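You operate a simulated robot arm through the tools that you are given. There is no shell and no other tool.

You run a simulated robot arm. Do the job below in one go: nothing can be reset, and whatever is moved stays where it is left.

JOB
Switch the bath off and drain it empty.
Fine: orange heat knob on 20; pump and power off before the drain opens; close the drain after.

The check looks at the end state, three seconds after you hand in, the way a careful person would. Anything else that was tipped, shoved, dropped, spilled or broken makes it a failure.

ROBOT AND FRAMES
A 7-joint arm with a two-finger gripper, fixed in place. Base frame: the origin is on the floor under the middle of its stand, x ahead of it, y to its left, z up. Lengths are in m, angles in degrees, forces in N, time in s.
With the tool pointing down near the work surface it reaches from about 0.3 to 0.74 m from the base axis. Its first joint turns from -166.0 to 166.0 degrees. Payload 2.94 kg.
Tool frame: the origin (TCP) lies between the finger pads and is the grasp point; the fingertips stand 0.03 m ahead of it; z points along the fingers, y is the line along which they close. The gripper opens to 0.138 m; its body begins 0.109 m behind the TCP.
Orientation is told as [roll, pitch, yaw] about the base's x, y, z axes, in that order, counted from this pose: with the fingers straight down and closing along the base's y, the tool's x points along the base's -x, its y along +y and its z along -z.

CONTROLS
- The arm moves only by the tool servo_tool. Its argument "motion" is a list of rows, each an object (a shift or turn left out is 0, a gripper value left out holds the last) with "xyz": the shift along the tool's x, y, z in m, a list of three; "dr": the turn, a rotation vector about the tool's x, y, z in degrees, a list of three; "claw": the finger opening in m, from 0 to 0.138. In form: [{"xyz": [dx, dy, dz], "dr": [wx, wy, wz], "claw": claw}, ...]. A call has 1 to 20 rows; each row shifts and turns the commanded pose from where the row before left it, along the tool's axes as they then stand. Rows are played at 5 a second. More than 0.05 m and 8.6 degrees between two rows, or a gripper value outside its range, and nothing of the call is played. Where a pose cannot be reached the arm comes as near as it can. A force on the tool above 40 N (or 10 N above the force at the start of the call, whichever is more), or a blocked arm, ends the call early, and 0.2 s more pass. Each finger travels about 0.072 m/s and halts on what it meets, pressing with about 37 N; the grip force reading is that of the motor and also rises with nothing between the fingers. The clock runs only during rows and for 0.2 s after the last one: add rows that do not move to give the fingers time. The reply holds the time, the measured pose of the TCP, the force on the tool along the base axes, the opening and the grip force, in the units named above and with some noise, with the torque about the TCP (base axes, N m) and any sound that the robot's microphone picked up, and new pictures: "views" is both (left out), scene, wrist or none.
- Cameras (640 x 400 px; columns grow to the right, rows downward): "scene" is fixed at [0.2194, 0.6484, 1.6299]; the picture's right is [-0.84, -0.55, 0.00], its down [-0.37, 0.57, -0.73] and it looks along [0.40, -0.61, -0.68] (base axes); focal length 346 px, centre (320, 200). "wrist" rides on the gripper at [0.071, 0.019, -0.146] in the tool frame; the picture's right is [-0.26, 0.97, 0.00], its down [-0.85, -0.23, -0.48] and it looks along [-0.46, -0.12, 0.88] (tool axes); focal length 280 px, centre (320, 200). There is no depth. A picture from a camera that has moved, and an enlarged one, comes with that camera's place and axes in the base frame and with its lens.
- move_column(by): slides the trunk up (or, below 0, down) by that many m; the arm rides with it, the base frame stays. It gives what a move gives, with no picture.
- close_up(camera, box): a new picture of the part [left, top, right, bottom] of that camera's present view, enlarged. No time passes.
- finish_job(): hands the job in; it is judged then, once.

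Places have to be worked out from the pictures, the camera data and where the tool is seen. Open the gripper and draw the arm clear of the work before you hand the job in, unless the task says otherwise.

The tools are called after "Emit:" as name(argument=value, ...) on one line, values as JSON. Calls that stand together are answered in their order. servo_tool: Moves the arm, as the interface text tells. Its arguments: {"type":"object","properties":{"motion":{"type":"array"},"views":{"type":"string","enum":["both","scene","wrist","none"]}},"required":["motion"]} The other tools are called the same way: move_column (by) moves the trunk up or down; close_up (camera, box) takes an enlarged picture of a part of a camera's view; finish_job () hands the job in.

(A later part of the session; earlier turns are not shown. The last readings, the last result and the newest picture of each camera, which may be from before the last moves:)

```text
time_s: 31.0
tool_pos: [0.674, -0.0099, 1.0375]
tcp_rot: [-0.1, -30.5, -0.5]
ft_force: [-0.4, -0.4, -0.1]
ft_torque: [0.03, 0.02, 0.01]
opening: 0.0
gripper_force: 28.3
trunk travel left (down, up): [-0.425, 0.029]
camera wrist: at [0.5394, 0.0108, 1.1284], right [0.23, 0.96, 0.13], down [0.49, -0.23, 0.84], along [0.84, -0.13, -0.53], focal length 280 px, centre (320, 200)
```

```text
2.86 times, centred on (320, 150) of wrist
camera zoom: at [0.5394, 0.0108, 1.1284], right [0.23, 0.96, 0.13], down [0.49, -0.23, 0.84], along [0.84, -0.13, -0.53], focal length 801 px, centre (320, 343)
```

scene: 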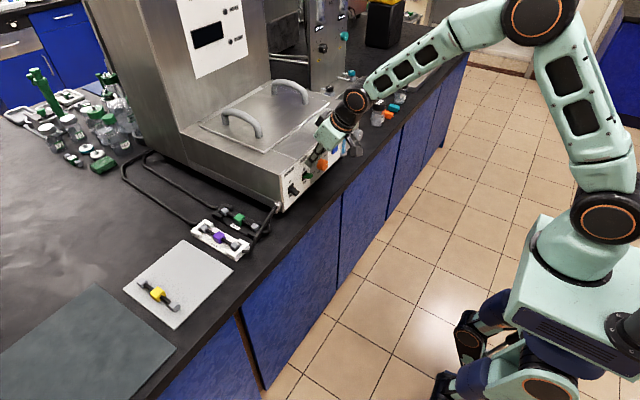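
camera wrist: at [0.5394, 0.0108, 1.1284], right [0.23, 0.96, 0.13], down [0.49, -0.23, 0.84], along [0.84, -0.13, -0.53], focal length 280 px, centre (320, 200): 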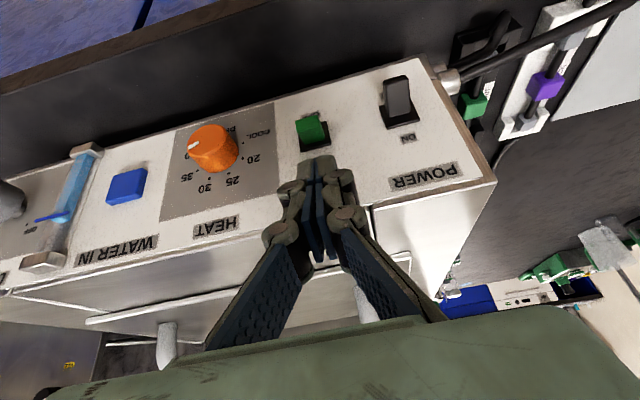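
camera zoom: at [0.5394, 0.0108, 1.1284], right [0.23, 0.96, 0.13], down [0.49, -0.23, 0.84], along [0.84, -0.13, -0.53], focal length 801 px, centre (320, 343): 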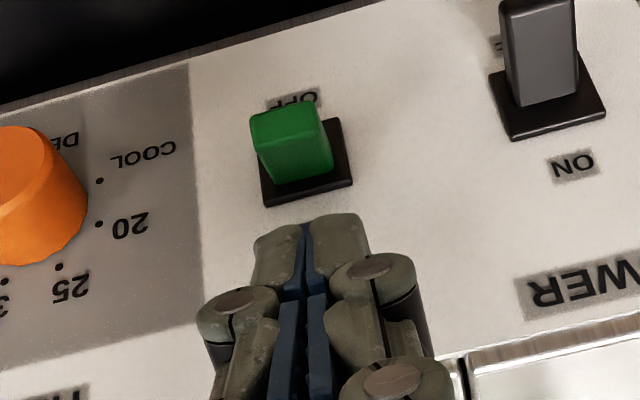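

POWER is clearly down at OFF, and the fingers sit above the PUMP toggle in the same relative position. I repeat the same downward push.

Emit:
servo_tool(motion=[{"xyz": [0.0009, 0, 0.0053], "claw": 0}, {"xyz": [0.0026, 0, 0.0043]}, {"xyz": [0.0026, 0, 0.0043]}, {"xyz": [0.0026, 0, 0.0043]}, {"xyz": [0.0026, 0, 0.0043]}, {"xyz": [0.0026, 0, 0.0043]}, {"xyz": [0.0026, 0, 0.0043]}, {"xyz": [0.0026, 0, 0.0043]}, {"xyz": [0.0026, 0, 0.0043]}, {"xyz": [0.0026, 0, 0.0043]}, {"xyz": [0.0021, 0, 0.0034]}, {"xyz": [0.0021, 0, 0.0034]}, {"xyz": [0.001, 0, 0.0017]}, {}], views="both")

Emit:
close_up(camera="scene", box=[260, 120, 360, 210])

```text
time_s: 34.0
tool_pos: [0.6755, -0.0092, 0.9832]
tcp_rot: [0.0, -31.0, -0.3]
ft_force: [-3.5, 0.2, 27.9]
ft_torque: [0.0, -0.05, 0.0]
opening: 0.0063
gripper_force: 28.2
trunk travel left (down, up): [-0.425, 0.029]
camera wrist: at [0.5396, 0.0108, 1.0726], right [0.23, 0.96, 0.14], down [0.48, -0.23, 0.85], along [0.85, -0.13, -0.52], focal length 280 px, centre (320, 200)
```

scene: 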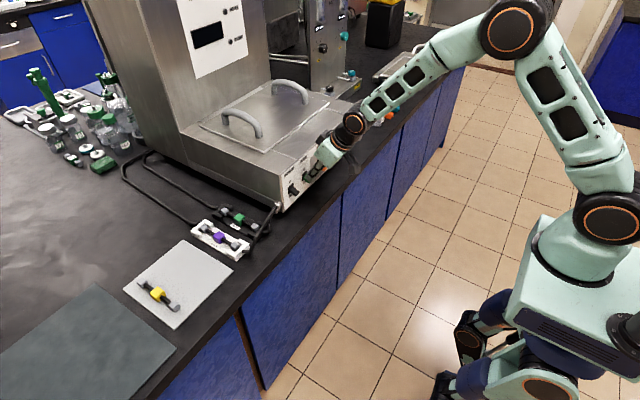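
wrist: 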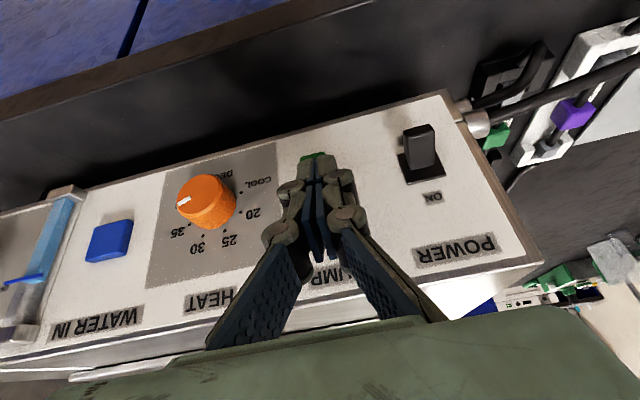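

```text
4.44 times, centred on (310, 165) of scene
camera zoom: at [0.2194, 0.6484, 1.6299], right [-0.84, -0.55, 0.0], down [-0.37, 0.57, -0.73], along [0.4, -0.61, -0.68], focal length 1537 px, centre (364, 356)
```

zoom: 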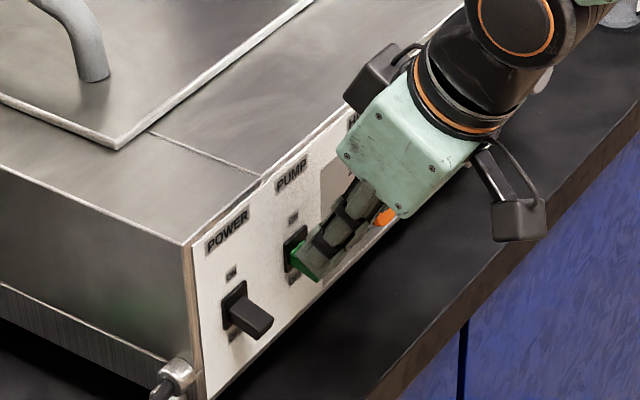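

PUMP is down at its stop as well (28 N reaction, power already off). I lift off, back away from the panel to about (0.605, -0.095, 1.06) in front of the HEAT knob, and open the fingers to 0.065 m there.

Emit:
servo_tool(motion=[{"xyz": [-0.0046, 0, -0.0078], "claw": 0}, {"xyz": [-0.0046, 0, -0.0078]}, {"xyz": [-0.0046, 0, -0.0078]}, {"xyz": [-0.0046, 0, -0.0078]}, {"xyz": [-0.0046, 0, -0.0078]}, {"xyz": [-0.0046, 0, -0.0078]}, {"xyz": [0.016, 0, -0.0187]}, {"xyz": [0.016, -0.0285, -0.0187]}, {"xyz": [0.016, -0.0285, -0.0187], "claw": 0.065}, {"xyz": [0, -0.0285, 0]}, {}, {}], views="both")

Emit:
close_up(camera="scene", box=[260, 120, 380, 210])

Emit:
close_up(camera="wrist", box=[200, 40, 520, 240])

```text
time_s: 36.6
tool_pos: [0.6052, -0.0946, 1.0564]
tcp_rot: [0.0, -30.5, -0.4]
ft_force: [-0.8, -0.5, 1.0]
ft_torque: [-0.01, 0.0, 0.01]
opening: 0.065
gripper_force: 0.1
trunk travel left (down, up): [-0.425, 0.029]
camera wrist: at [0.471, -0.0742, 1.1463], right [0.23, 0.96, 0.13], down [0.49, -0.23, 0.84], along [0.84, -0.13, -0.53], focal length 280 px, centre (320, 200)
```

scene: 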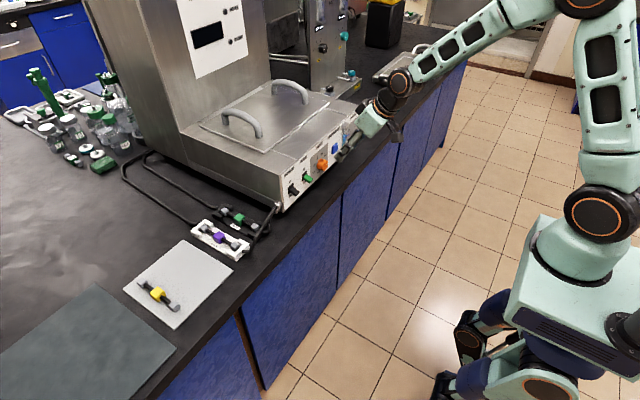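
wrist: 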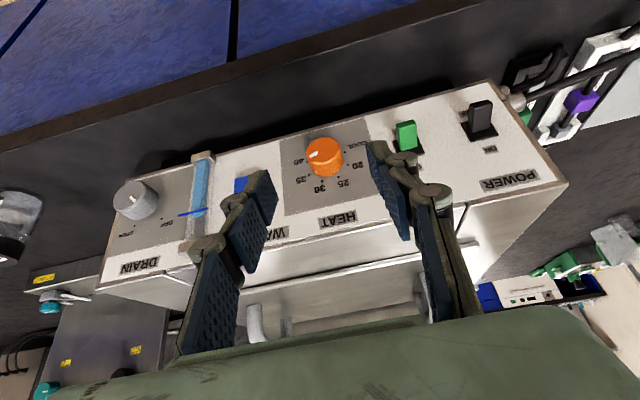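

```text
4.44 times, centred on (320, 165) of scene
camera zoom: at [0.2194, 0.6484, 1.6299], right [-0.84, -0.55, 0.0], down [-0.37, 0.57, -0.73], along [0.4, -0.61, -0.68], focal length 1537 px, centre (320, 356)
```

zoom: 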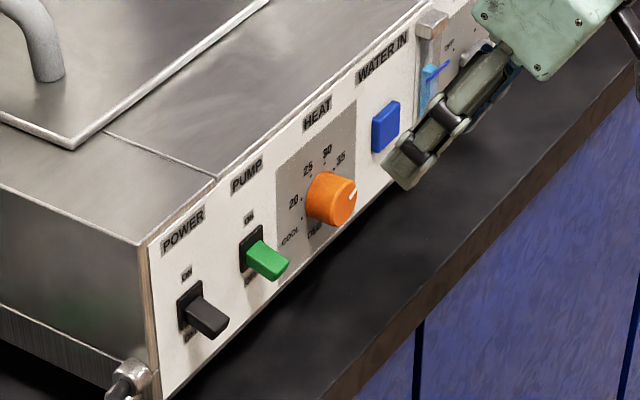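

```text
2.00 times, centred on (360, 140) of wrist
camera zoom: at [0.471, -0.0742, 1.1463], right [0.23, 0.96, 0.13], down [0.49, -0.23, 0.84], along [0.84, -0.13, -0.53], focal length 561 px, centre (240, 320)
```

zoom: 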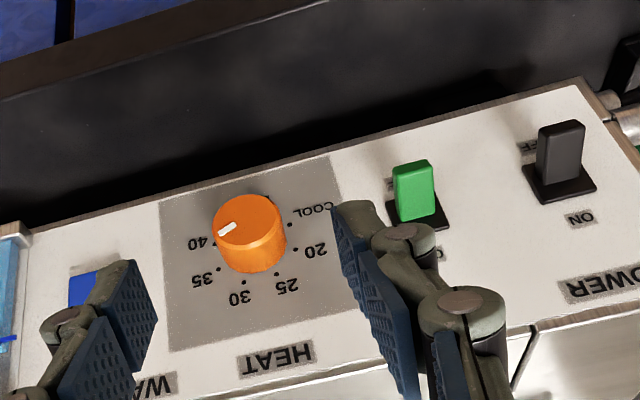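

Both toggles are down. For the HEAT knob I will straddle it with the fingers and swing the tool about the knob's axis. I first roll the tool +34° about base x (leaning right) in free space to see whether the arm can do it.

Emit:
servo_tool(motion=[{"dr": [-5.86, 0, 3.45]}, {"dr": [-5.86, 0, 3.45]}, {"dr": [-5.86, 0, 3.45]}, {"dr": [-5.86, 0, 3.45]}, {"dr": [-5.86, 0, 3.45]}, {}, {}], views="both")

```text
time_s: 38.2
tool_pos: [0.6062, -0.0949, 1.0558]
tcp_rot: [38.1, -24.9, -18.6]
ft_force: [-0.2, -0.3, 0.2]
ft_torque: [-0.02, 0.01, -0.01]
opening: 0.0649
gripper_force: 0.0
trunk travel left (down, up): [-0.425, 0.029]
camera wrist: at [0.4702, -0.1277, 1.1419], right [0.23, 0.72, 0.65], down [0.49, -0.66, 0.57], along [0.84, 0.18, -0.5], focal length 280 px, centre (320, 200)
```

scene: 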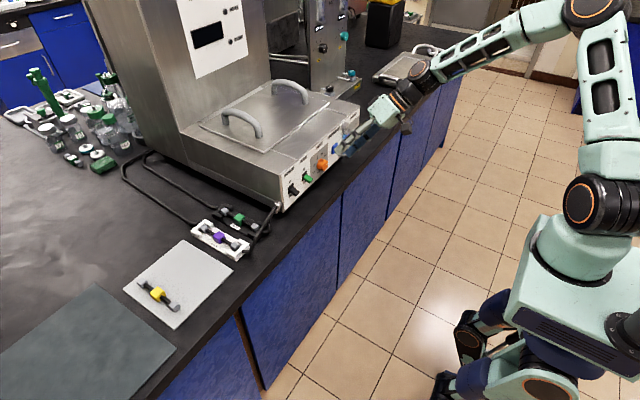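
wrist: 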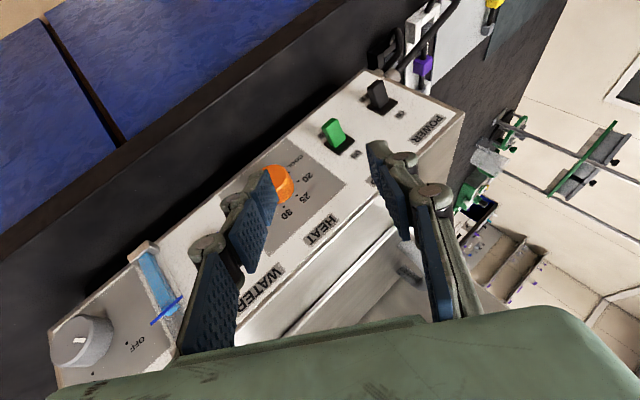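

The roll worked cleanly. With the knob axis at about y=-0.095, z=0.955, I move to a pre-grasp point backed off 7 cm along the tool axis from the grip pose.

Emit:
servo_tool(motion=[{"xyz": [-0.0086, -0.0187, 0.008]}, {"xyz": [-0.0086, -0.0187, 0.008]}, {"xyz": [-0.0086, -0.0187, 0.008]}, {}, {}], views="both")

Emit:
close_up(camera="wrist", box=[200, 40, 520, 240])

```text
time_s: 39.4
tool_pos: [0.6398, -0.1373, 1.0198]
tcp_rot: [38.0, -24.9, -18.6]
ft_force: [1.0, -0.3, -0.2]
ft_torque: [-0.02, 0.02, 0.0]
opening: 0.0648
gripper_force: 0.0
trunk travel left (down, up): [-0.425, 0.029]
camera wrist: at [0.5037, -0.1705, 1.1049], right [0.23, 0.72, 0.65], down [0.49, -0.66, 0.57], along [0.84, 0.18, -0.51], focal length 280 px, centre (320, 200)
```

scene: 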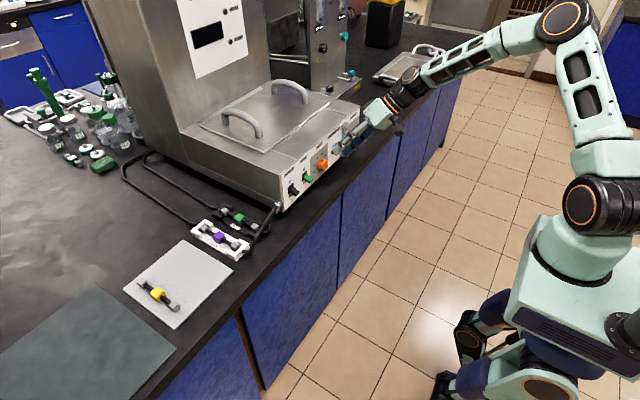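
wrist: 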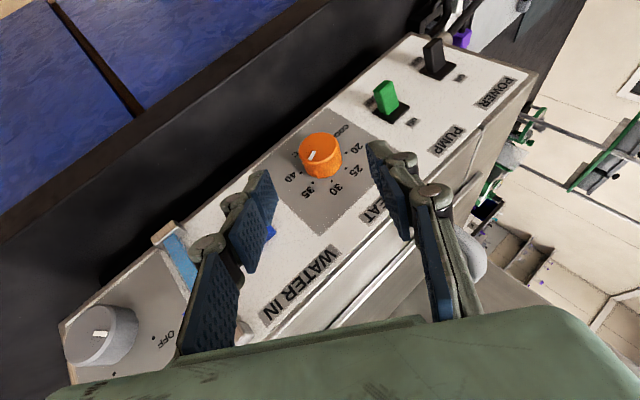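

```text
2.00 times, centred on (360, 140) of wrist
camera zoom: at [0.5037, -0.1705, 1.1049], right [0.23, 0.72, 0.65], down [0.49, -0.66, 0.57], along [0.84, 0.18, -0.51], focal length 561 px, centre (240, 320)
```

zoom: 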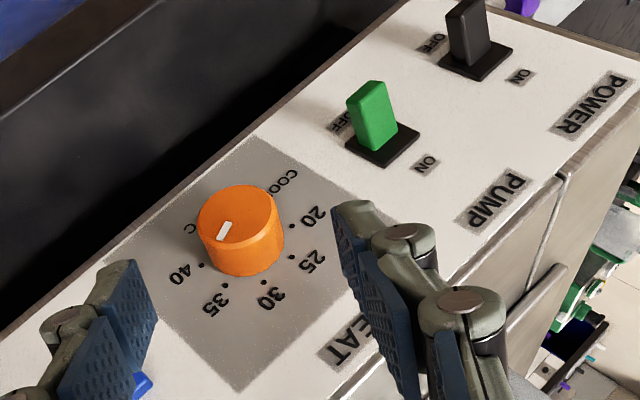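

The knob is centred between the fingers. I advance 7 cm along the tool axis to straddle it, slowly, with the force guard watching for the panel.

Emit:
servo_tool(motion=[{"xyz": [0, 0, 0.0102]}, {"xyz": [0, 0, 0.0102]}, {"xyz": [0, 0, 0.0102]}, {"xyz": [0, 0, 0.0102]}, {"xyz": [0, 0, 0.0102]}, {"xyz": [0, -0.0004, 0.0102]}, {"xyz": [0, -0.0005, 0.0102]}, {}], views="both")

Emit:
close_up(camera="wrist", box=[200, 40, 520, 240])

Emit:
close_up(camera="scene", box=[270, 110, 390, 210])

```text
time_s: 41.2
tool_pos: [0.6767, -0.1047, 0.9684]
tcp_rot: [38.1, -24.9, -18.6]
ft_force: [0.0, 0.2, 0.1]
ft_torque: [-0.03, -0.04, -0.01]
opening: 0.0651
gripper_force: 0.0
trunk travel left (down, up): [-0.425, 0.029]
camera wrist: at [0.5407, -0.1366, 1.0527], right [0.23, 0.72, 0.65], down [0.49, -0.66, 0.57], along [0.84, 0.18, -0.51], focal length 280 px, centre (320, 200)
```

scene: 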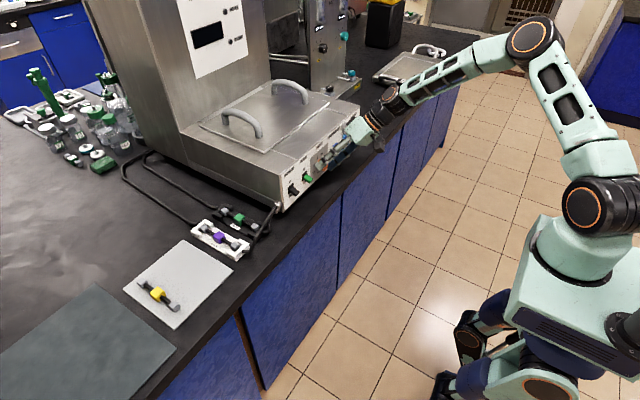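
wrist: 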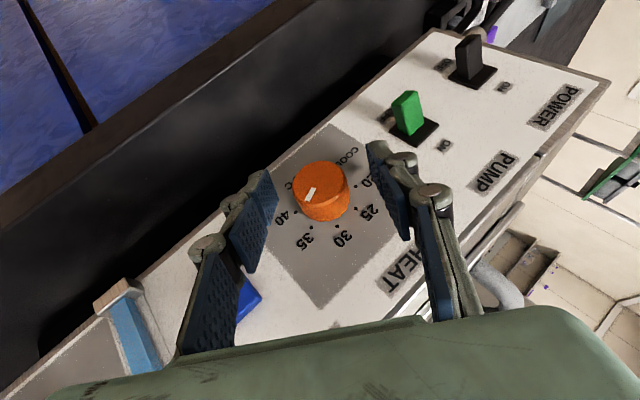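

```text
2.00 times, centred on (360, 140) of wrist
camera zoom: at [0.5407, -0.1366, 1.0527], right [0.23, 0.72, 0.65], down [0.49, -0.66, 0.57], along [0.84, 0.18, -0.51], focal length 561 px, centre (240, 320)
```

zoom: 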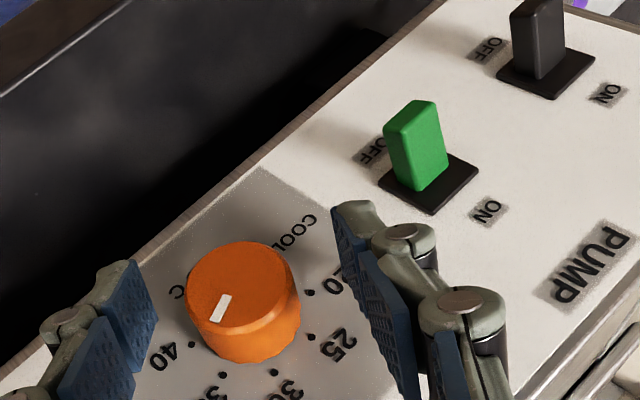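

```text
4.00 times, centred on (330, 160) of scene
camera zoom: at [0.2194, 0.6484, 1.6299], right [-0.84, -0.55, 0.0], down [-0.37, 0.57, -0.73], along [0.4, -0.61, -0.68], focal length 1384 px, centre (280, 360)
```

zoom: 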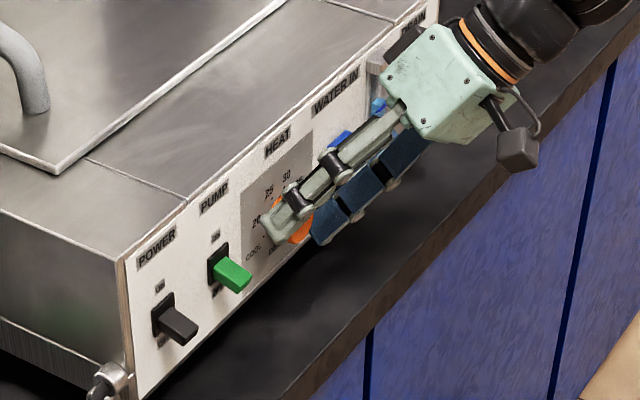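

The fingers straddle the knob without contact. I close them on it and check the opening against the knob's roughly 35 mm diameter.

Emit:
servo_tool(motion=[{"claw": 0.02}, {}, {}, {}], views="wrist")

Emit:
close_up(camera="wrist", box=[200, 40, 520, 240])

```text
time_s: 42.2
tool_pos: [0.6761, -0.1051, 0.967]
tcp_rot: [38.0, -24.8, -18.7]
ft_force: [-2.0, -5.1, -4.6]
ft_torque: [-0.11, -0.22, -0.34]
opening: 0.0347
gripper_force: 44.9
trunk travel left (down, up): [-0.425, 0.029]
camera wrist: at [0.5406, -0.1378, 1.0522], right [0.23, 0.72, 0.65], down [0.49, -0.66, 0.57], along [0.84, 0.18, -0.51], focal length 280 px, centre (320, 200)
```

wrist: 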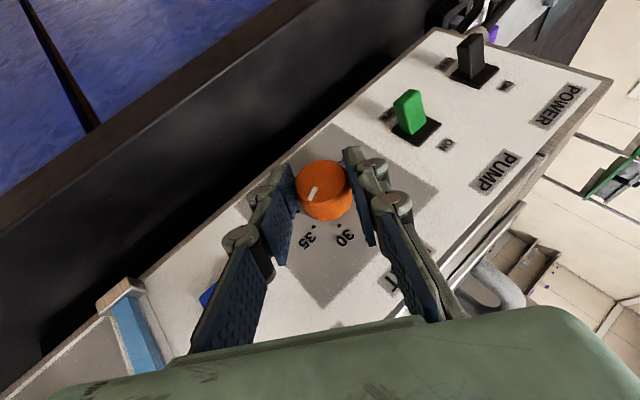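

```text
2.00 times, centred on (360, 140) of wrist
camera zoom: at [0.5406, -0.1378, 1.0522], right [0.23, 0.72, 0.65], down [0.49, -0.66, 0.57], along [0.84, 0.18, -0.51], focal length 561 px, centre (240, 320)
```

zoom: 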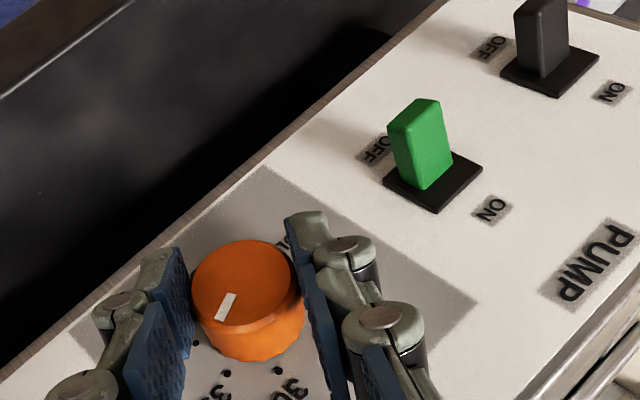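

The grip closed at 34.7 mm, matching the knob, with a small sideways offset. I ease that offset and turn counter-clockwise by the first 34° about the knob axis, then check.

Emit:
servo_tool(motion=[{"xyz": [0, -0.0008, 0], "claw": 0.02}, {"xyz": [0, 0.00089, 0], "dr": [2.93, 0, -1.725]}, {"xyz": [0, 0.00089, 0], "dr": [2.93, 0, -1.725]}, {"xyz": [0, 0.00089, 0], "dr": [2.93, 0, -1.725]}, {"xyz": [0, 0.00089, 0], "dr": [2.93, 0, -1.725]}, {"xyz": [0, 0.00089, 0], "dr": [2.93, 0, -1.725]}, {"xyz": [0, 0.00089, 0], "dr": [2.93, 0, -1.725]}, {"xyz": [0, 0.00089, 0], "dr": [2.93, 0, -1.725]}, {"xyz": [0, 0.00089, 0], "dr": [2.93, 0, -1.725]}, {"xyz": [0, 0.00089, 0], "dr": [2.93, 0, -1.725]}, {"xyz": [0, 0.00089, 0], "dr": [2.93, 0, -1.725]}, {}], views="both")

Emit:
close_up(camera="wrist", box=[200, 40, 520, 240])

```text
time_s: 44.8
tool_pos: [0.6763, -0.0972, 0.9707]
tcp_rot: [-0.1, -30.3, -0.4]
ft_force: [-0.9, -8.9, -5.4]
ft_torque: [-0.12, -0.33, -0.35]
opening: 0.0352
gripper_force: 45.0
trunk travel left (down, up): [-0.425, 0.029]
camera wrist: at [0.5412, -0.0767, 1.0595], right [0.23, 0.96, 0.13], down [0.49, -0.23, 0.84], along [0.84, -0.13, -0.53], focal length 280 px, centre (320, 200)
```

scene: 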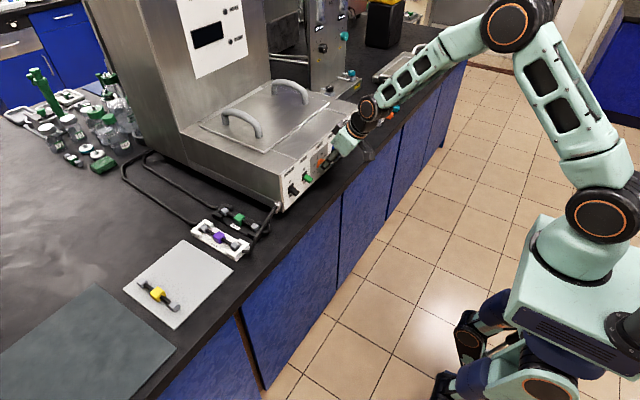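
wrist: 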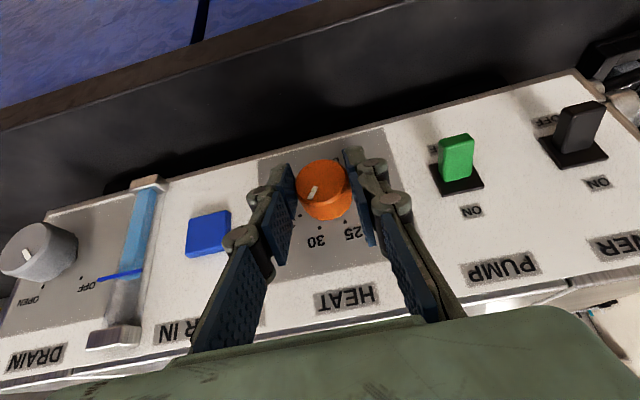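

```text
2.00 times, centred on (360, 140) of wrist
camera zoom: at [0.5412, -0.0767, 1.0595], right [0.23, 0.96, 0.13], down [0.49, -0.23, 0.84], along [0.84, -0.13, -0.53], focal length 561 px, centre (240, 320)
```

zoom: 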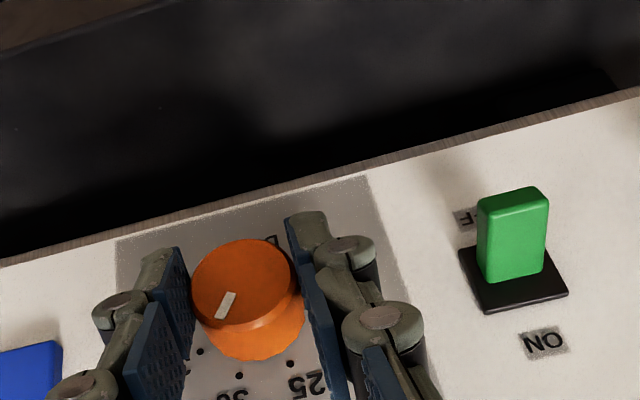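

The knob turned with the gripper by 34°, and sideways force is small (about 9 N towards -y). I ease 1 mm and turn the next 34°.

Emit:
servo_tool(motion=[{"xyz": [0, -0.001, 0], "claw": 0.02}, {"xyz": [0, 0.00085, 0], "dr": [2.93, 0, -1.725]}, {"xyz": [0, 0.00085, 0], "dr": [2.93, 0, -1.725]}, {"xyz": [0, 0.00085, 0], "dr": [2.93, 0, -1.725]}, {"xyz": [0, 0.00085, 0], "dr": [2.93, 0, -1.725]}, {"xyz": [0, 0.00085, 0], "dr": [2.93, 0, -1.725]}, {"xyz": [0, 0.00085, 0], "dr": [2.93, 0, -1.725]}, {"xyz": [0, 0.00085, 0], "dr": [2.93, 0, -1.725]}, {"xyz": [0, 0.00085, 0], "dr": [2.93, 0, -1.725]}, {"xyz": [0, 0.00085, 0], "dr": [2.93, 0, -1.725]}, {"xyz": [0, 0.00085, 0], "dr": [2.93, 0, -1.725]}, {}], views="both")

Emit:
close_up(camera="wrist", box=[200, 40, 520, 240])

```text
time_s: 47.4
tool_pos: [0.6763, -0.0891, 0.9678]
tcp_rot: [-38.1, -24.8, 18.1]
ft_force: [2.5, 0.2, -1.9]
ft_torque: [0.0, -0.27, 0.1]
opening: 0.0349
gripper_force: 44.5
trunk travel left (down, up): [-0.425, 0.029]
camera wrist: at [0.5415, -0.0217, 1.0312], right [0.23, 0.87, -0.43], down [0.49, 0.28, 0.83], along [0.84, -0.4, -0.37], focal length 280 px, centre (320, 200)
```

scene: 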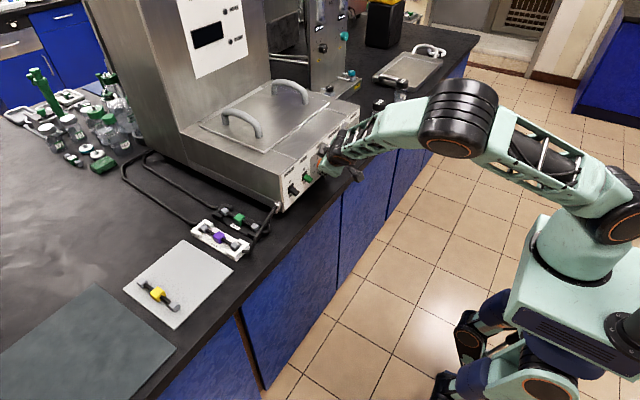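
wrist: 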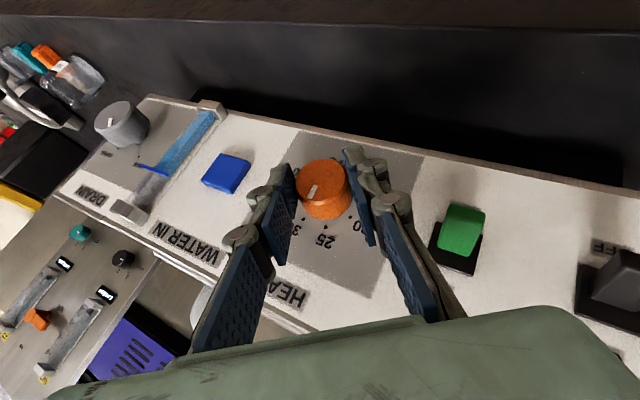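

```text
2.00 times, centred on (360, 140) of wrist
camera zoom: at [0.5415, -0.0217, 1.0312], right [0.23, 0.87, -0.43], down [0.49, 0.28, 0.83], along [0.84, -0.4, -0.37], focal length 561 px, centre (240, 320)
```

zoom: 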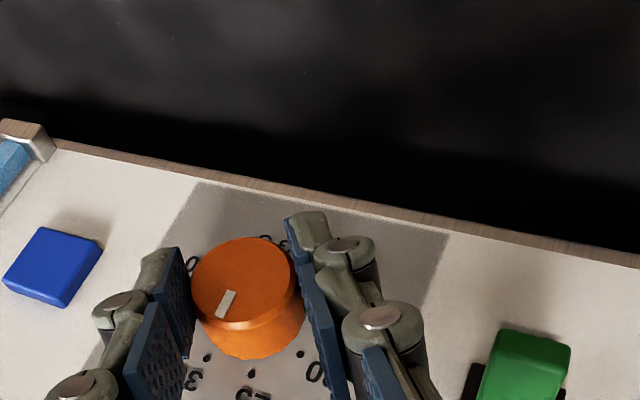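

The pointer followed again, now 68° from where it started, near the top of the dial. I open the fingers and swing back 68° around the knob with clearance so I can grip again for the rest.

Emit:
servo_tool(motion=[{"claw": 0.065}, {}, {}, {"xyz": [0, -0.00127, 0], "dr": [-4.19, 0, 2.466]}, {"xyz": [0, -0.00127, 0], "dr": [-4.19, 0, 2.466]}, {"xyz": [0, -0.00127, 0], "dr": [-4.19, 0, 2.466]}, {"xyz": [0, -0.00127, 0], "dr": [-4.19, 0, 2.466]}, {"xyz": [0, -0.00127, 0], "dr": [-4.19, 0, 2.466]}, {"xyz": [0, -0.00127, 0], "dr": [-4.19, 0, 2.466]}, {"xyz": [0, -0.00127, 0], "dr": [-4.19, 0, 2.466]}, {"xyz": [0, -0.00127, 0], "dr": [-4.19, 0, 2.466]}, {"xyz": [0, -0.00127, 0], "dr": [-4.19, 0, 2.466]}, {"xyz": [0, -0.00127, 0], "dr": [-4.19, 0, 2.466]}, {"xyz": [0, -0.00127, 0], "dr": [-4.19, 0, 2.466]}, {"xyz": [0, -0.00127, 0], "dr": [-4.19, 0, 2.466]}, {"xyz": [0, -0.00127, 0], "dr": [-4.19, 0, 2.466]}, {"xyz": [0, -0.00127, 0], "dr": [-4.19, 0, 2.466]}, {}], views="both")

Emit:
close_up(camera="wrist", box=[200, 40, 520, 240])

```text
time_s: 51.2
tool_pos: [0.6746, -0.1065, 0.9686]
tcp_rot: [38.2, -24.8, -18.6]
ft_force: [1.0, -0.8, 0.6]
ft_torque: [0.03, 0.02, 0.01]
opening: 0.0649
gripper_force: 0.1
trunk travel left (down, up): [-0.425, 0.029]
camera wrist: at [0.5406, -0.1398, 1.0538], right [0.23, 0.72, 0.65], down [0.49, -0.67, 0.57], along [0.84, 0.19, -0.5], focal length 280 px, centre (320, 200)
```

scene: 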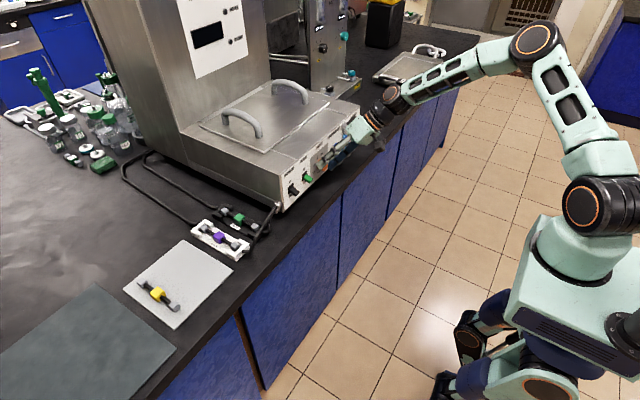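
wrist: 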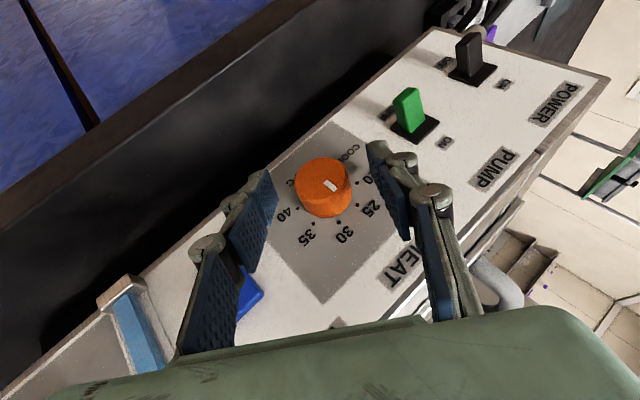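

```text
2.00 times, centred on (360, 140) of wrist
camera zoom: at [0.5406, -0.1398, 1.0538], right [0.23, 0.72, 0.65], down [0.49, -0.67, 0.57], along [0.84, 0.19, -0.5], focal length 561 px, centre (240, 320)
```

zoom: 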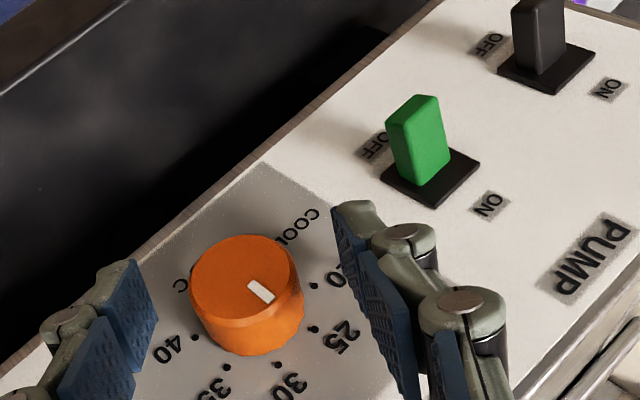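

The arm is back at +34° with the knob left in place; its pointer sits just past the middle between 25 and 30. I grip again and turn the first half of the remaining travel.

Emit:
servo_tool(motion=[{"xyz": [-0.0009, 0, 0.0005], "claw": 0.065}, {"claw": 0.02}, {}, {}, {}, {"xyz": [0, 0.00087, 0], "dr": [2.93, 0, -1.725]}, {"xyz": [0, 0.00087, 0], "dr": [2.93, 0, -1.725]}, {"xyz": [0, 0.00087, 0], "dr": [2.93, 0, -1.725]}, {"xyz": [0, 0.00087, 0], "dr": [2.93, 0, -1.725]}, {"xyz": [0, 0.00087, 0], "dr": [2.93, 0, -1.725]}, {"xyz": [0, 0.00087, 0], "dr": [2.93, 0, -1.725]}, {"xyz": [0, 0.00087, 0], "dr": [2.93, 0, -1.725]}, {"xyz": [0, 0.00087, 0], "dr": [2.93, 0, -1.725]}, {"xyz": [0, 0.00087, 0], "dr": [2.93, 0, -1.725]}, {"xyz": [0, 0.00087, 0], "dr": [2.93, 0, -1.725]}, {}], views="wrist")

Emit:
close_up(camera="wrist", box=[200, 40, 520, 240])

```text
time_s: 54.6
tool_pos: [0.6776, -0.098, 0.9723]
tcp_rot: [-0.1, -30.6, -0.3]
ft_force: [-0.7, 4.4, 2.4]
ft_torque: [0.05, -0.1, 0.05]
opening: 0.035
gripper_force: 45.4
trunk travel left (down, up): [-0.425, 0.029]
camera wrist: at [0.542, -0.077, 1.0616], right [0.23, 0.96, 0.13], down [0.49, -0.23, 0.84], along [0.84, -0.13, -0.52], focal length 280 px, centre (320, 200)
```

wrist: 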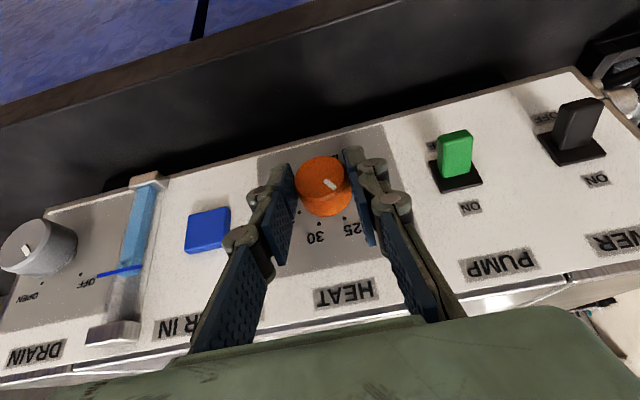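

```text
2.00 times, centred on (360, 140) of wrist
camera zoom: at [0.542, -0.077, 1.0616], right [0.23, 0.96, 0.13], down [0.49, -0.23, 0.84], along [0.84, -0.13, -0.52], focal length 561 px, centre (240, 320)
```

zoom: 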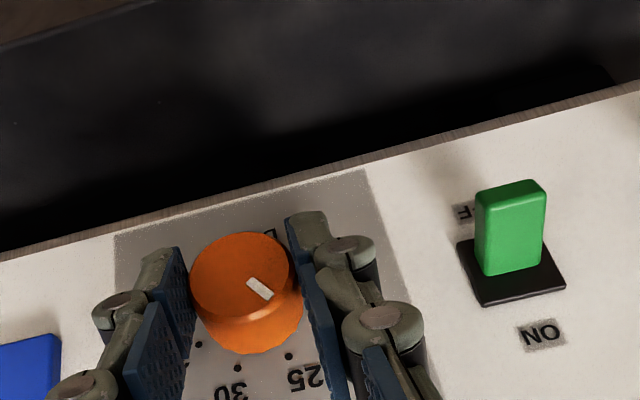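

The knob follows; the pointer is now around 25. I turn another 36° towards 20 and inspect.

Emit:
servo_tool(motion=[{"xyz": [0, 0.00087, 0], "dr": [2.93, 0, -1.725], "claw": 0.02}, {"xyz": [0, 0.00087, 0], "dr": [2.93, 0, -1.725]}, {"xyz": [0, 0.00087, 0], "dr": [2.93, 0, -1.725]}, {"xyz": [0, 0.00087, 0], "dr": [2.93, 0, -1.725]}, {"xyz": [0, 0.00087, 0], "dr": [2.93, 0, -1.725]}, {"xyz": [0, 0.00087, 0], "dr": [2.93, 0, -1.725]}, {"xyz": [0, 0.00087, 0], "dr": [2.93, 0, -1.725]}, {"xyz": [0, 0.00087, 0], "dr": [2.93, 0, -1.725]}, {"xyz": [0, 0.00087, 0], "dr": [2.93, 0, -1.725]}, {"xyz": [0, 0.00087, 0], "dr": [2.93, 0, -1.725]}, {"xyz": [0, 0.0005, 0], "dr": [1.72, 0, -1.015]}, {}], views="both")

Emit:
close_up(camera="wrist", box=[200, 40, 520, 240])

Emit:
close_up(camera="scene", box=[270, 120, 390, 210])

```text
time_s: 57.2
tool_pos: [0.6774, -0.0871, 0.9685]
tcp_rot: [-40.3, -24.2, 19.0]
ft_force: [1.0, 14.0, 2.3]
ft_torque: [0.22, -0.42, 0.58]
opening: 0.0354
gripper_force: 44.9
trunk travel left (down, up): [-0.425, 0.029]
camera wrist: at [0.5423, -0.018, 1.0302], right [0.23, 0.86, -0.46], down [0.49, 0.31, 0.82], along [0.84, -0.41, -0.35], focal length 280 px, centre (320, 200)
```

scene: 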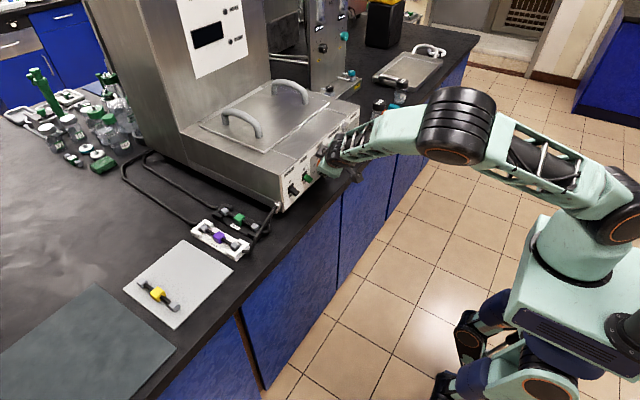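
wrist: 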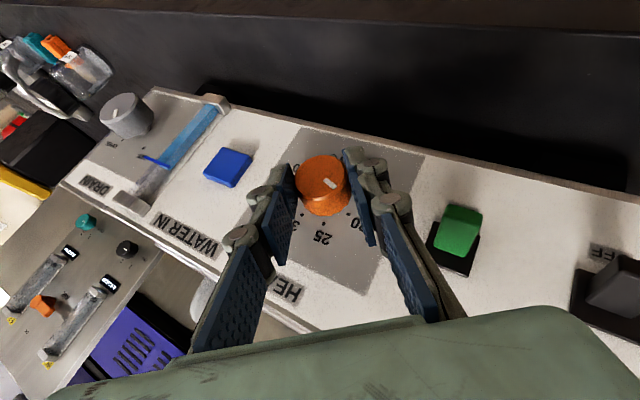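

```text
2.00 times, centred on (360, 140) of wrist
camera zoom: at [0.5423, -0.018, 1.0302], right [0.23, 0.86, -0.46], down [0.49, 0.31, 0.82], along [0.84, -0.41, -0.35], focal length 561 px, centre (240, 320)
```

zoom: 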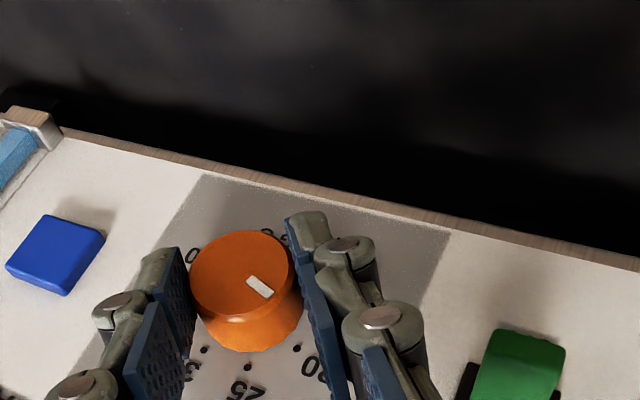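

```text
4.44 times, centred on (330, 165) of scene
camera zoom: at [0.2194, 0.6484, 1.6299], right [-0.84, -0.55, 0.0], down [-0.37, 0.57, -0.73], along [0.4, -0.61, -0.68], focal length 1537 px, centre (276, 356)
```

zoom: 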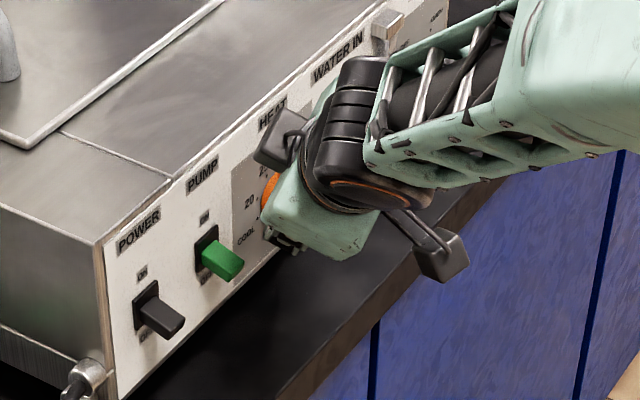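

The mark now appears in line with 20. I release the knob, back out along the tool axis and verify from a clear view.

Emit:
servo_tool(motion=[{"claw": 0.065}, {}, {}, {"xyz": [0, 0, -0.012]}, {"xyz": [0, 0, -0.012]}, {"xyz": [0, 0, -0.012]}, {"xyz": [0, 0, -0.012]}, {"xyz": [0, 0, -0.012]}, {"xyz": [0, 0, -0.012]}, {}], views="both")

Emit:
close_up(camera="wrist", box=[240, 80, 400, 200])

```text
time_s: 59.4
tool_pos: [0.6394, -0.0523, 1.0182]
tcp_rot: [-40.2, -24.2, 18.8]
ft_force: [0.0, -0.7, 0.4]
ft_torque: [-0.01, -0.04, 0.01]
opening: 0.0649
gripper_force: 0.0
trunk travel left (down, up): [-0.425, 0.029]
camera wrist: at [0.5059, 0.0165, 1.0807], right [0.23, 0.86, -0.46], down [0.49, 0.31, 0.82], along [0.84, -0.41, -0.35], focal length 280 px, centre (320, 200)
```

scene: 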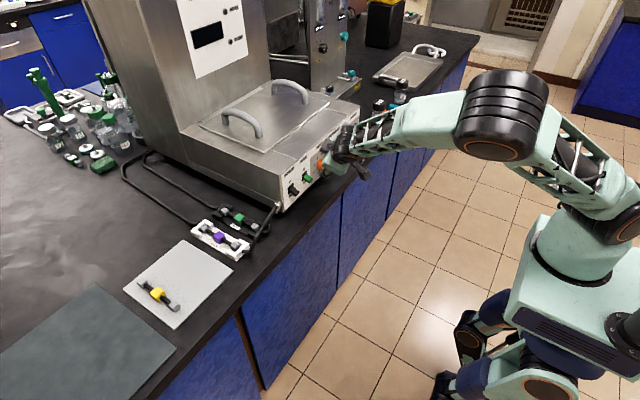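
wrist: 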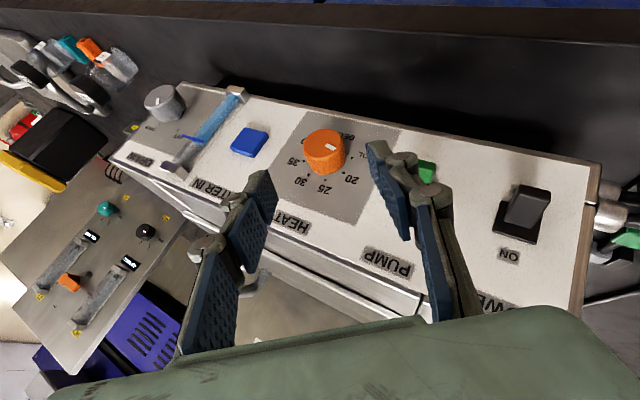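

```text
3.33 times, centred on (320, 140) of wrist
camera zoom: at [0.5059, 0.0165, 1.0807], right [0.23, 0.86, -0.46], down [0.49, 0.31, 0.82], along [0.84, -0.41, -0.35], focal length 935 px, centre (320, 400)
```

zoom: 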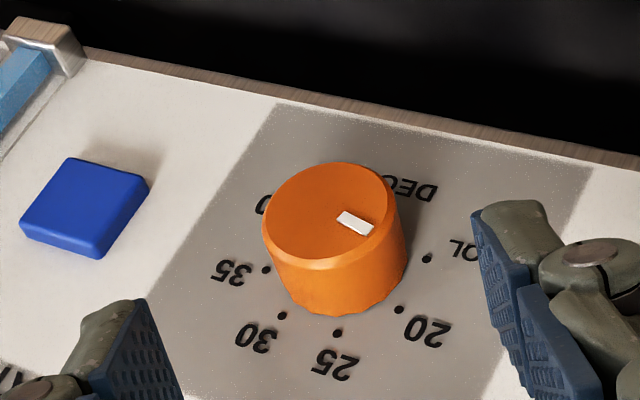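

My ray calculation from this oblique view puts the pointer near -74°, perhaps a few degrees past 20 (-67.5°), so I want a more frontal view. I back away, straighten the tool, close the fingers and lower the camera in front of the knob.

Emit:
servo_tool(motion=[{"xyz": [0, 0, -0.02], "claw": 0.065}, {"xyz": [0, 0, -0.02]}, {"xyz": [0.01, -0.019, 0.0012], "dr": [-5.17, 0, 3.045], "claw": 0}, {"xyz": [0.01, -0.019, 0.0012], "dr": [-5.17, 0, 3.045]}, {"xyz": [0.01, -0.019, 0.0012], "dr": [-5.17, 0, 3.045]}, {"xyz": [0.01, -0.019, 0.0012], "dr": [-5.17, 0, 3.045]}, {"xyz": [0.01, -0.019, 0.0012], "dr": [-5.17, 0, 3.045]}, {"xyz": [0.01, -0.019, 0.0012], "dr": [-5.17, 0, 3.045]}, {}, {}], views="none")

```text
time_s: 61.6
tool_pos: [0.5714, -0.1496, 1.0545]
tcp_rot: [0.0, -30.5, -0.2]
ft_force: [0.2, 0.2, 0.3]
ft_torque: [-0.03, 0.01, 0.02]
opening: 0.0001
gripper_force: 28.8
trunk travel left (down, up): [-0.425, 0.029]
```

The pose is clean again: (0.571, -0.150, 1.054) with 30.5° tilt. I lower towards (0.569, -0.18, 0.935), which stays well in front of the bench edge, for the frontal view.

Emit:
servo_tool(motion=[{"xyz": [0.0155, -0.0075, 0.0257]}, {"xyz": [0.0155, -0.0075, 0.0257]}, {"xyz": [0.0155, -0.0075, 0.0257]}, {"xyz": [0.0155, -0.0075, 0.0257]}, {}, {}], views="both")

Emit:
close_up(camera="wrist", box=[360, 180, 520, 320])

```text
time_s: 63.0
tool_pos: [0.5707, -0.1798, 0.9336]
tcp_rot: [0.0, -30.5, -0.3]
ft_force: [-0.3, 0.0, -0.2]
ft_torque: [0.03, 0.0, 0.03]
opening: 0.0
gripper_force: 28.5
trunk travel left (down, up): [-0.425, 0.029]
camera wrist: at [0.4353, -0.1587, 1.0239], right [0.23, 0.96, 0.13], down [0.49, -0.23, 0.84], along [0.84, -0.13, -0.52], focal length 280 px, centre (320, 200)
```

scene: 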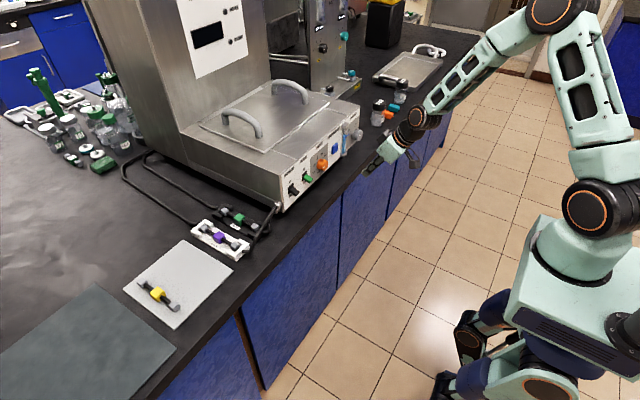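
wrist: 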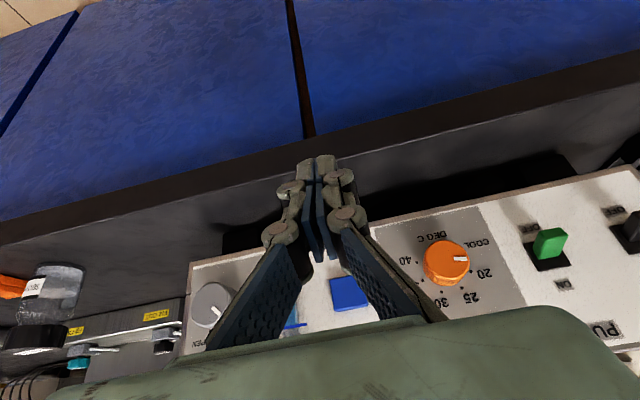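

```text
2.86 times, centred on (440, 250) of wrist
camera zoom: at [0.4353, -0.1587, 1.0239], right [0.23, 0.96, 0.13], down [0.49, -0.23, 0.84], along [0.84, -0.13, -0.52], focal length 801 px, centre (-23, 57)
```

zoom: 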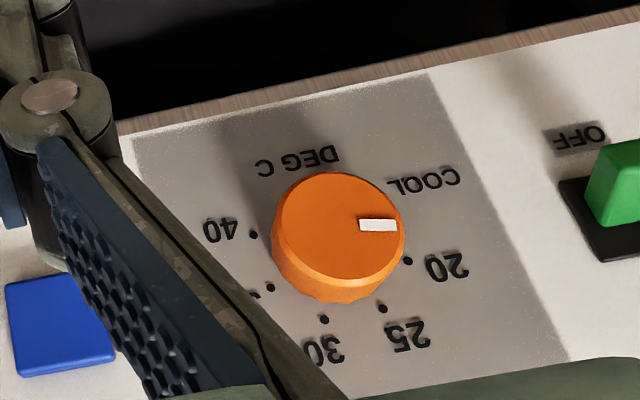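

The frontal view gives a consistent reading: pointer at about -78.7°, while the 20 dot is at about -67°. The knob overshot by roughly 11.5° and needs that much clockwise. I move back to a straight pre-grasp in front of the knob and open the fingers.

Emit:
servo_tool(motion=[{"xyz": [-0.0222, 0.0164, -0.0077], "claw": 0}, {"xyz": [-0.0222, 0.0164, -0.0077]}, {"xyz": [-0.0222, 0.0164, -0.0077]}, {"xyz": [-0.0222, 0.0164, -0.0077], "claw": 0.065}, {"xyz": [-0.0222, 0.0164, -0.0077]}, {}, {}, {}], views="wrist")

```text
time_s: 64.8
tool_pos: [0.6472, -0.0983, 1.0234]
tcp_rot: [0.0, -30.5, -0.2]
ft_force: [0.0, -0.1, -0.1]
ft_torque: [-0.01, -0.02, -0.01]
opening: 0.0648
gripper_force: 0.1
trunk travel left (down, up): [-0.425, 0.029]
camera wrist: at [0.5123, -0.0777, 1.1131], right [0.23, 0.96, 0.13], down [0.49, -0.23, 0.84], along [0.84, -0.13, -0.53], focal length 280 px, centre (320, 200)
```

wrist: 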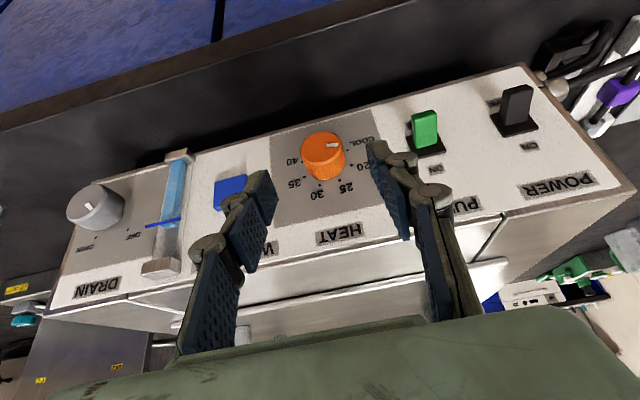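

The knob is centred between the fingers. The extra rotation came from releasing with 14 N of sideways load, so this time I will relieve the load before opening. I advance, grip, and turn clockwise 11.5°.

Emit:
servo_tool(motion=[{"xyz": [0, 0.0003, 0.01], "claw": 0.065}, {"xyz": [0, 0.0003, 0.01]}, {"xyz": [0, 0, 0.01]}, {"xyz": [0, 0, 0.01]}, {"xyz": [0, 0, 0.01]}, {"xyz": [0, 0, 0.0095]}, {}, {"claw": 0.02}, {}, {}, {}], views="wrist")

Emit:
close_up(camera="wrist", box=[240, 80, 400, 220])

```text
time_s: 67.2
tool_pos: [0.6781, -0.0965, 0.9724]
tcp_rot: [0.0, -30.5, -0.3]
ft_force: [2.4, 0.2, 0.8]
ft_torque: [0.01, -0.18, 0.09]
opening: 0.0351
gripper_force: 45.0
trunk travel left (down, up): [-0.425, 0.029]
camera wrist: at [0.5422, -0.077, 1.0619], right [0.23, 0.96, 0.13], down [0.49, -0.23, 0.84], along [0.84, -0.13, -0.52], focal length 280 px, centre (320, 200)
```

wrist: 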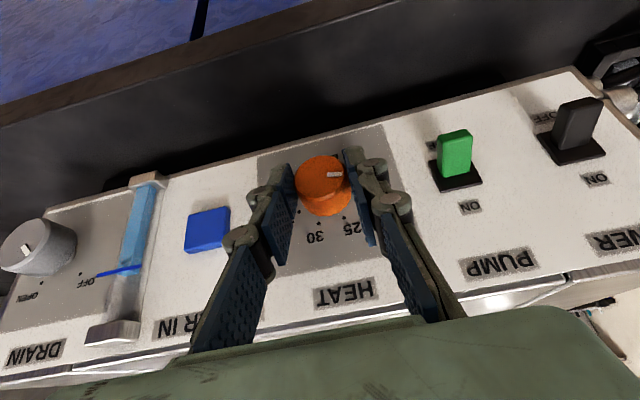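

```text
2.86 times, centred on (320, 150) of wrist
camera zoom: at [0.5422, -0.077, 1.0619], right [0.23, 0.96, 0.13], down [0.49, -0.23, 0.84], along [0.84, -0.13, -0.52], focal length 801 px, centre (320, 343)
```

zoom: 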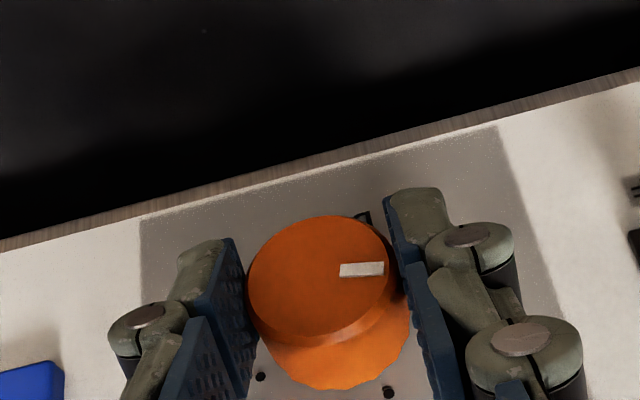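

Gripped with nearly no side load. I now turn clockwise by 11.5° in small steps and read the forces before letting go.

Emit:
servo_tool(motion=[{"xyz": [0, -0.00075, 0], "dr": [-2.477, 0, 1.459], "claw": 0.02}, {"xyz": [0, -0.00075, 0], "dr": [-2.477, 0, 1.459]}, {"xyz": [0, -0.00075, 0], "dr": [-2.477, 0, 1.459]}, {"xyz": [0, -0.00075, 0], "dr": [-2.477, 0, 1.459]}, {}, {}], views="wrist")

Emit:
close_up(camera="wrist", box=[240, 80, 400, 220])

```text
time_s: 68.6
tool_pos: [0.6765, -0.1013, 0.971]
tcp_rot: [13.3, -29.8, -6.9]
ft_force: [3.0, -0.4, 4.7]
ft_torque: [-0.03, 0.3, 0.36]
opening: 0.0348
gripper_force: 45.2
trunk travel left (down, up): [-0.425, 0.029]
camera wrist: at [0.5421, -0.0987, 1.0637], right [0.23, 0.92, 0.32], down [0.49, -0.4, 0.78], along [0.84, -0.02, -0.54], focal length 280 px, centre (320, 200)
```

wrist: 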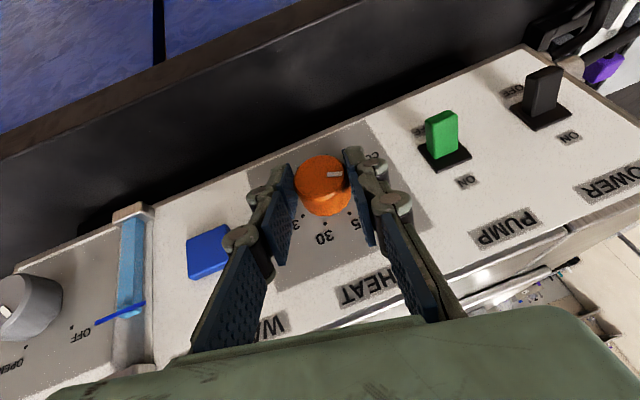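

```text
2.86 times, centred on (320, 150) of wrist
camera zoom: at [0.5421, -0.0987, 1.0637], right [0.23, 0.92, 0.32], down [0.49, -0.4, 0.78], along [0.84, -0.02, -0.54], focal length 801 px, centre (320, 343)
```

zoom: 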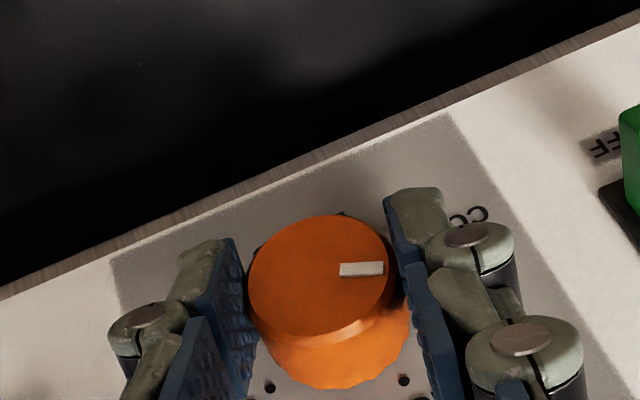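

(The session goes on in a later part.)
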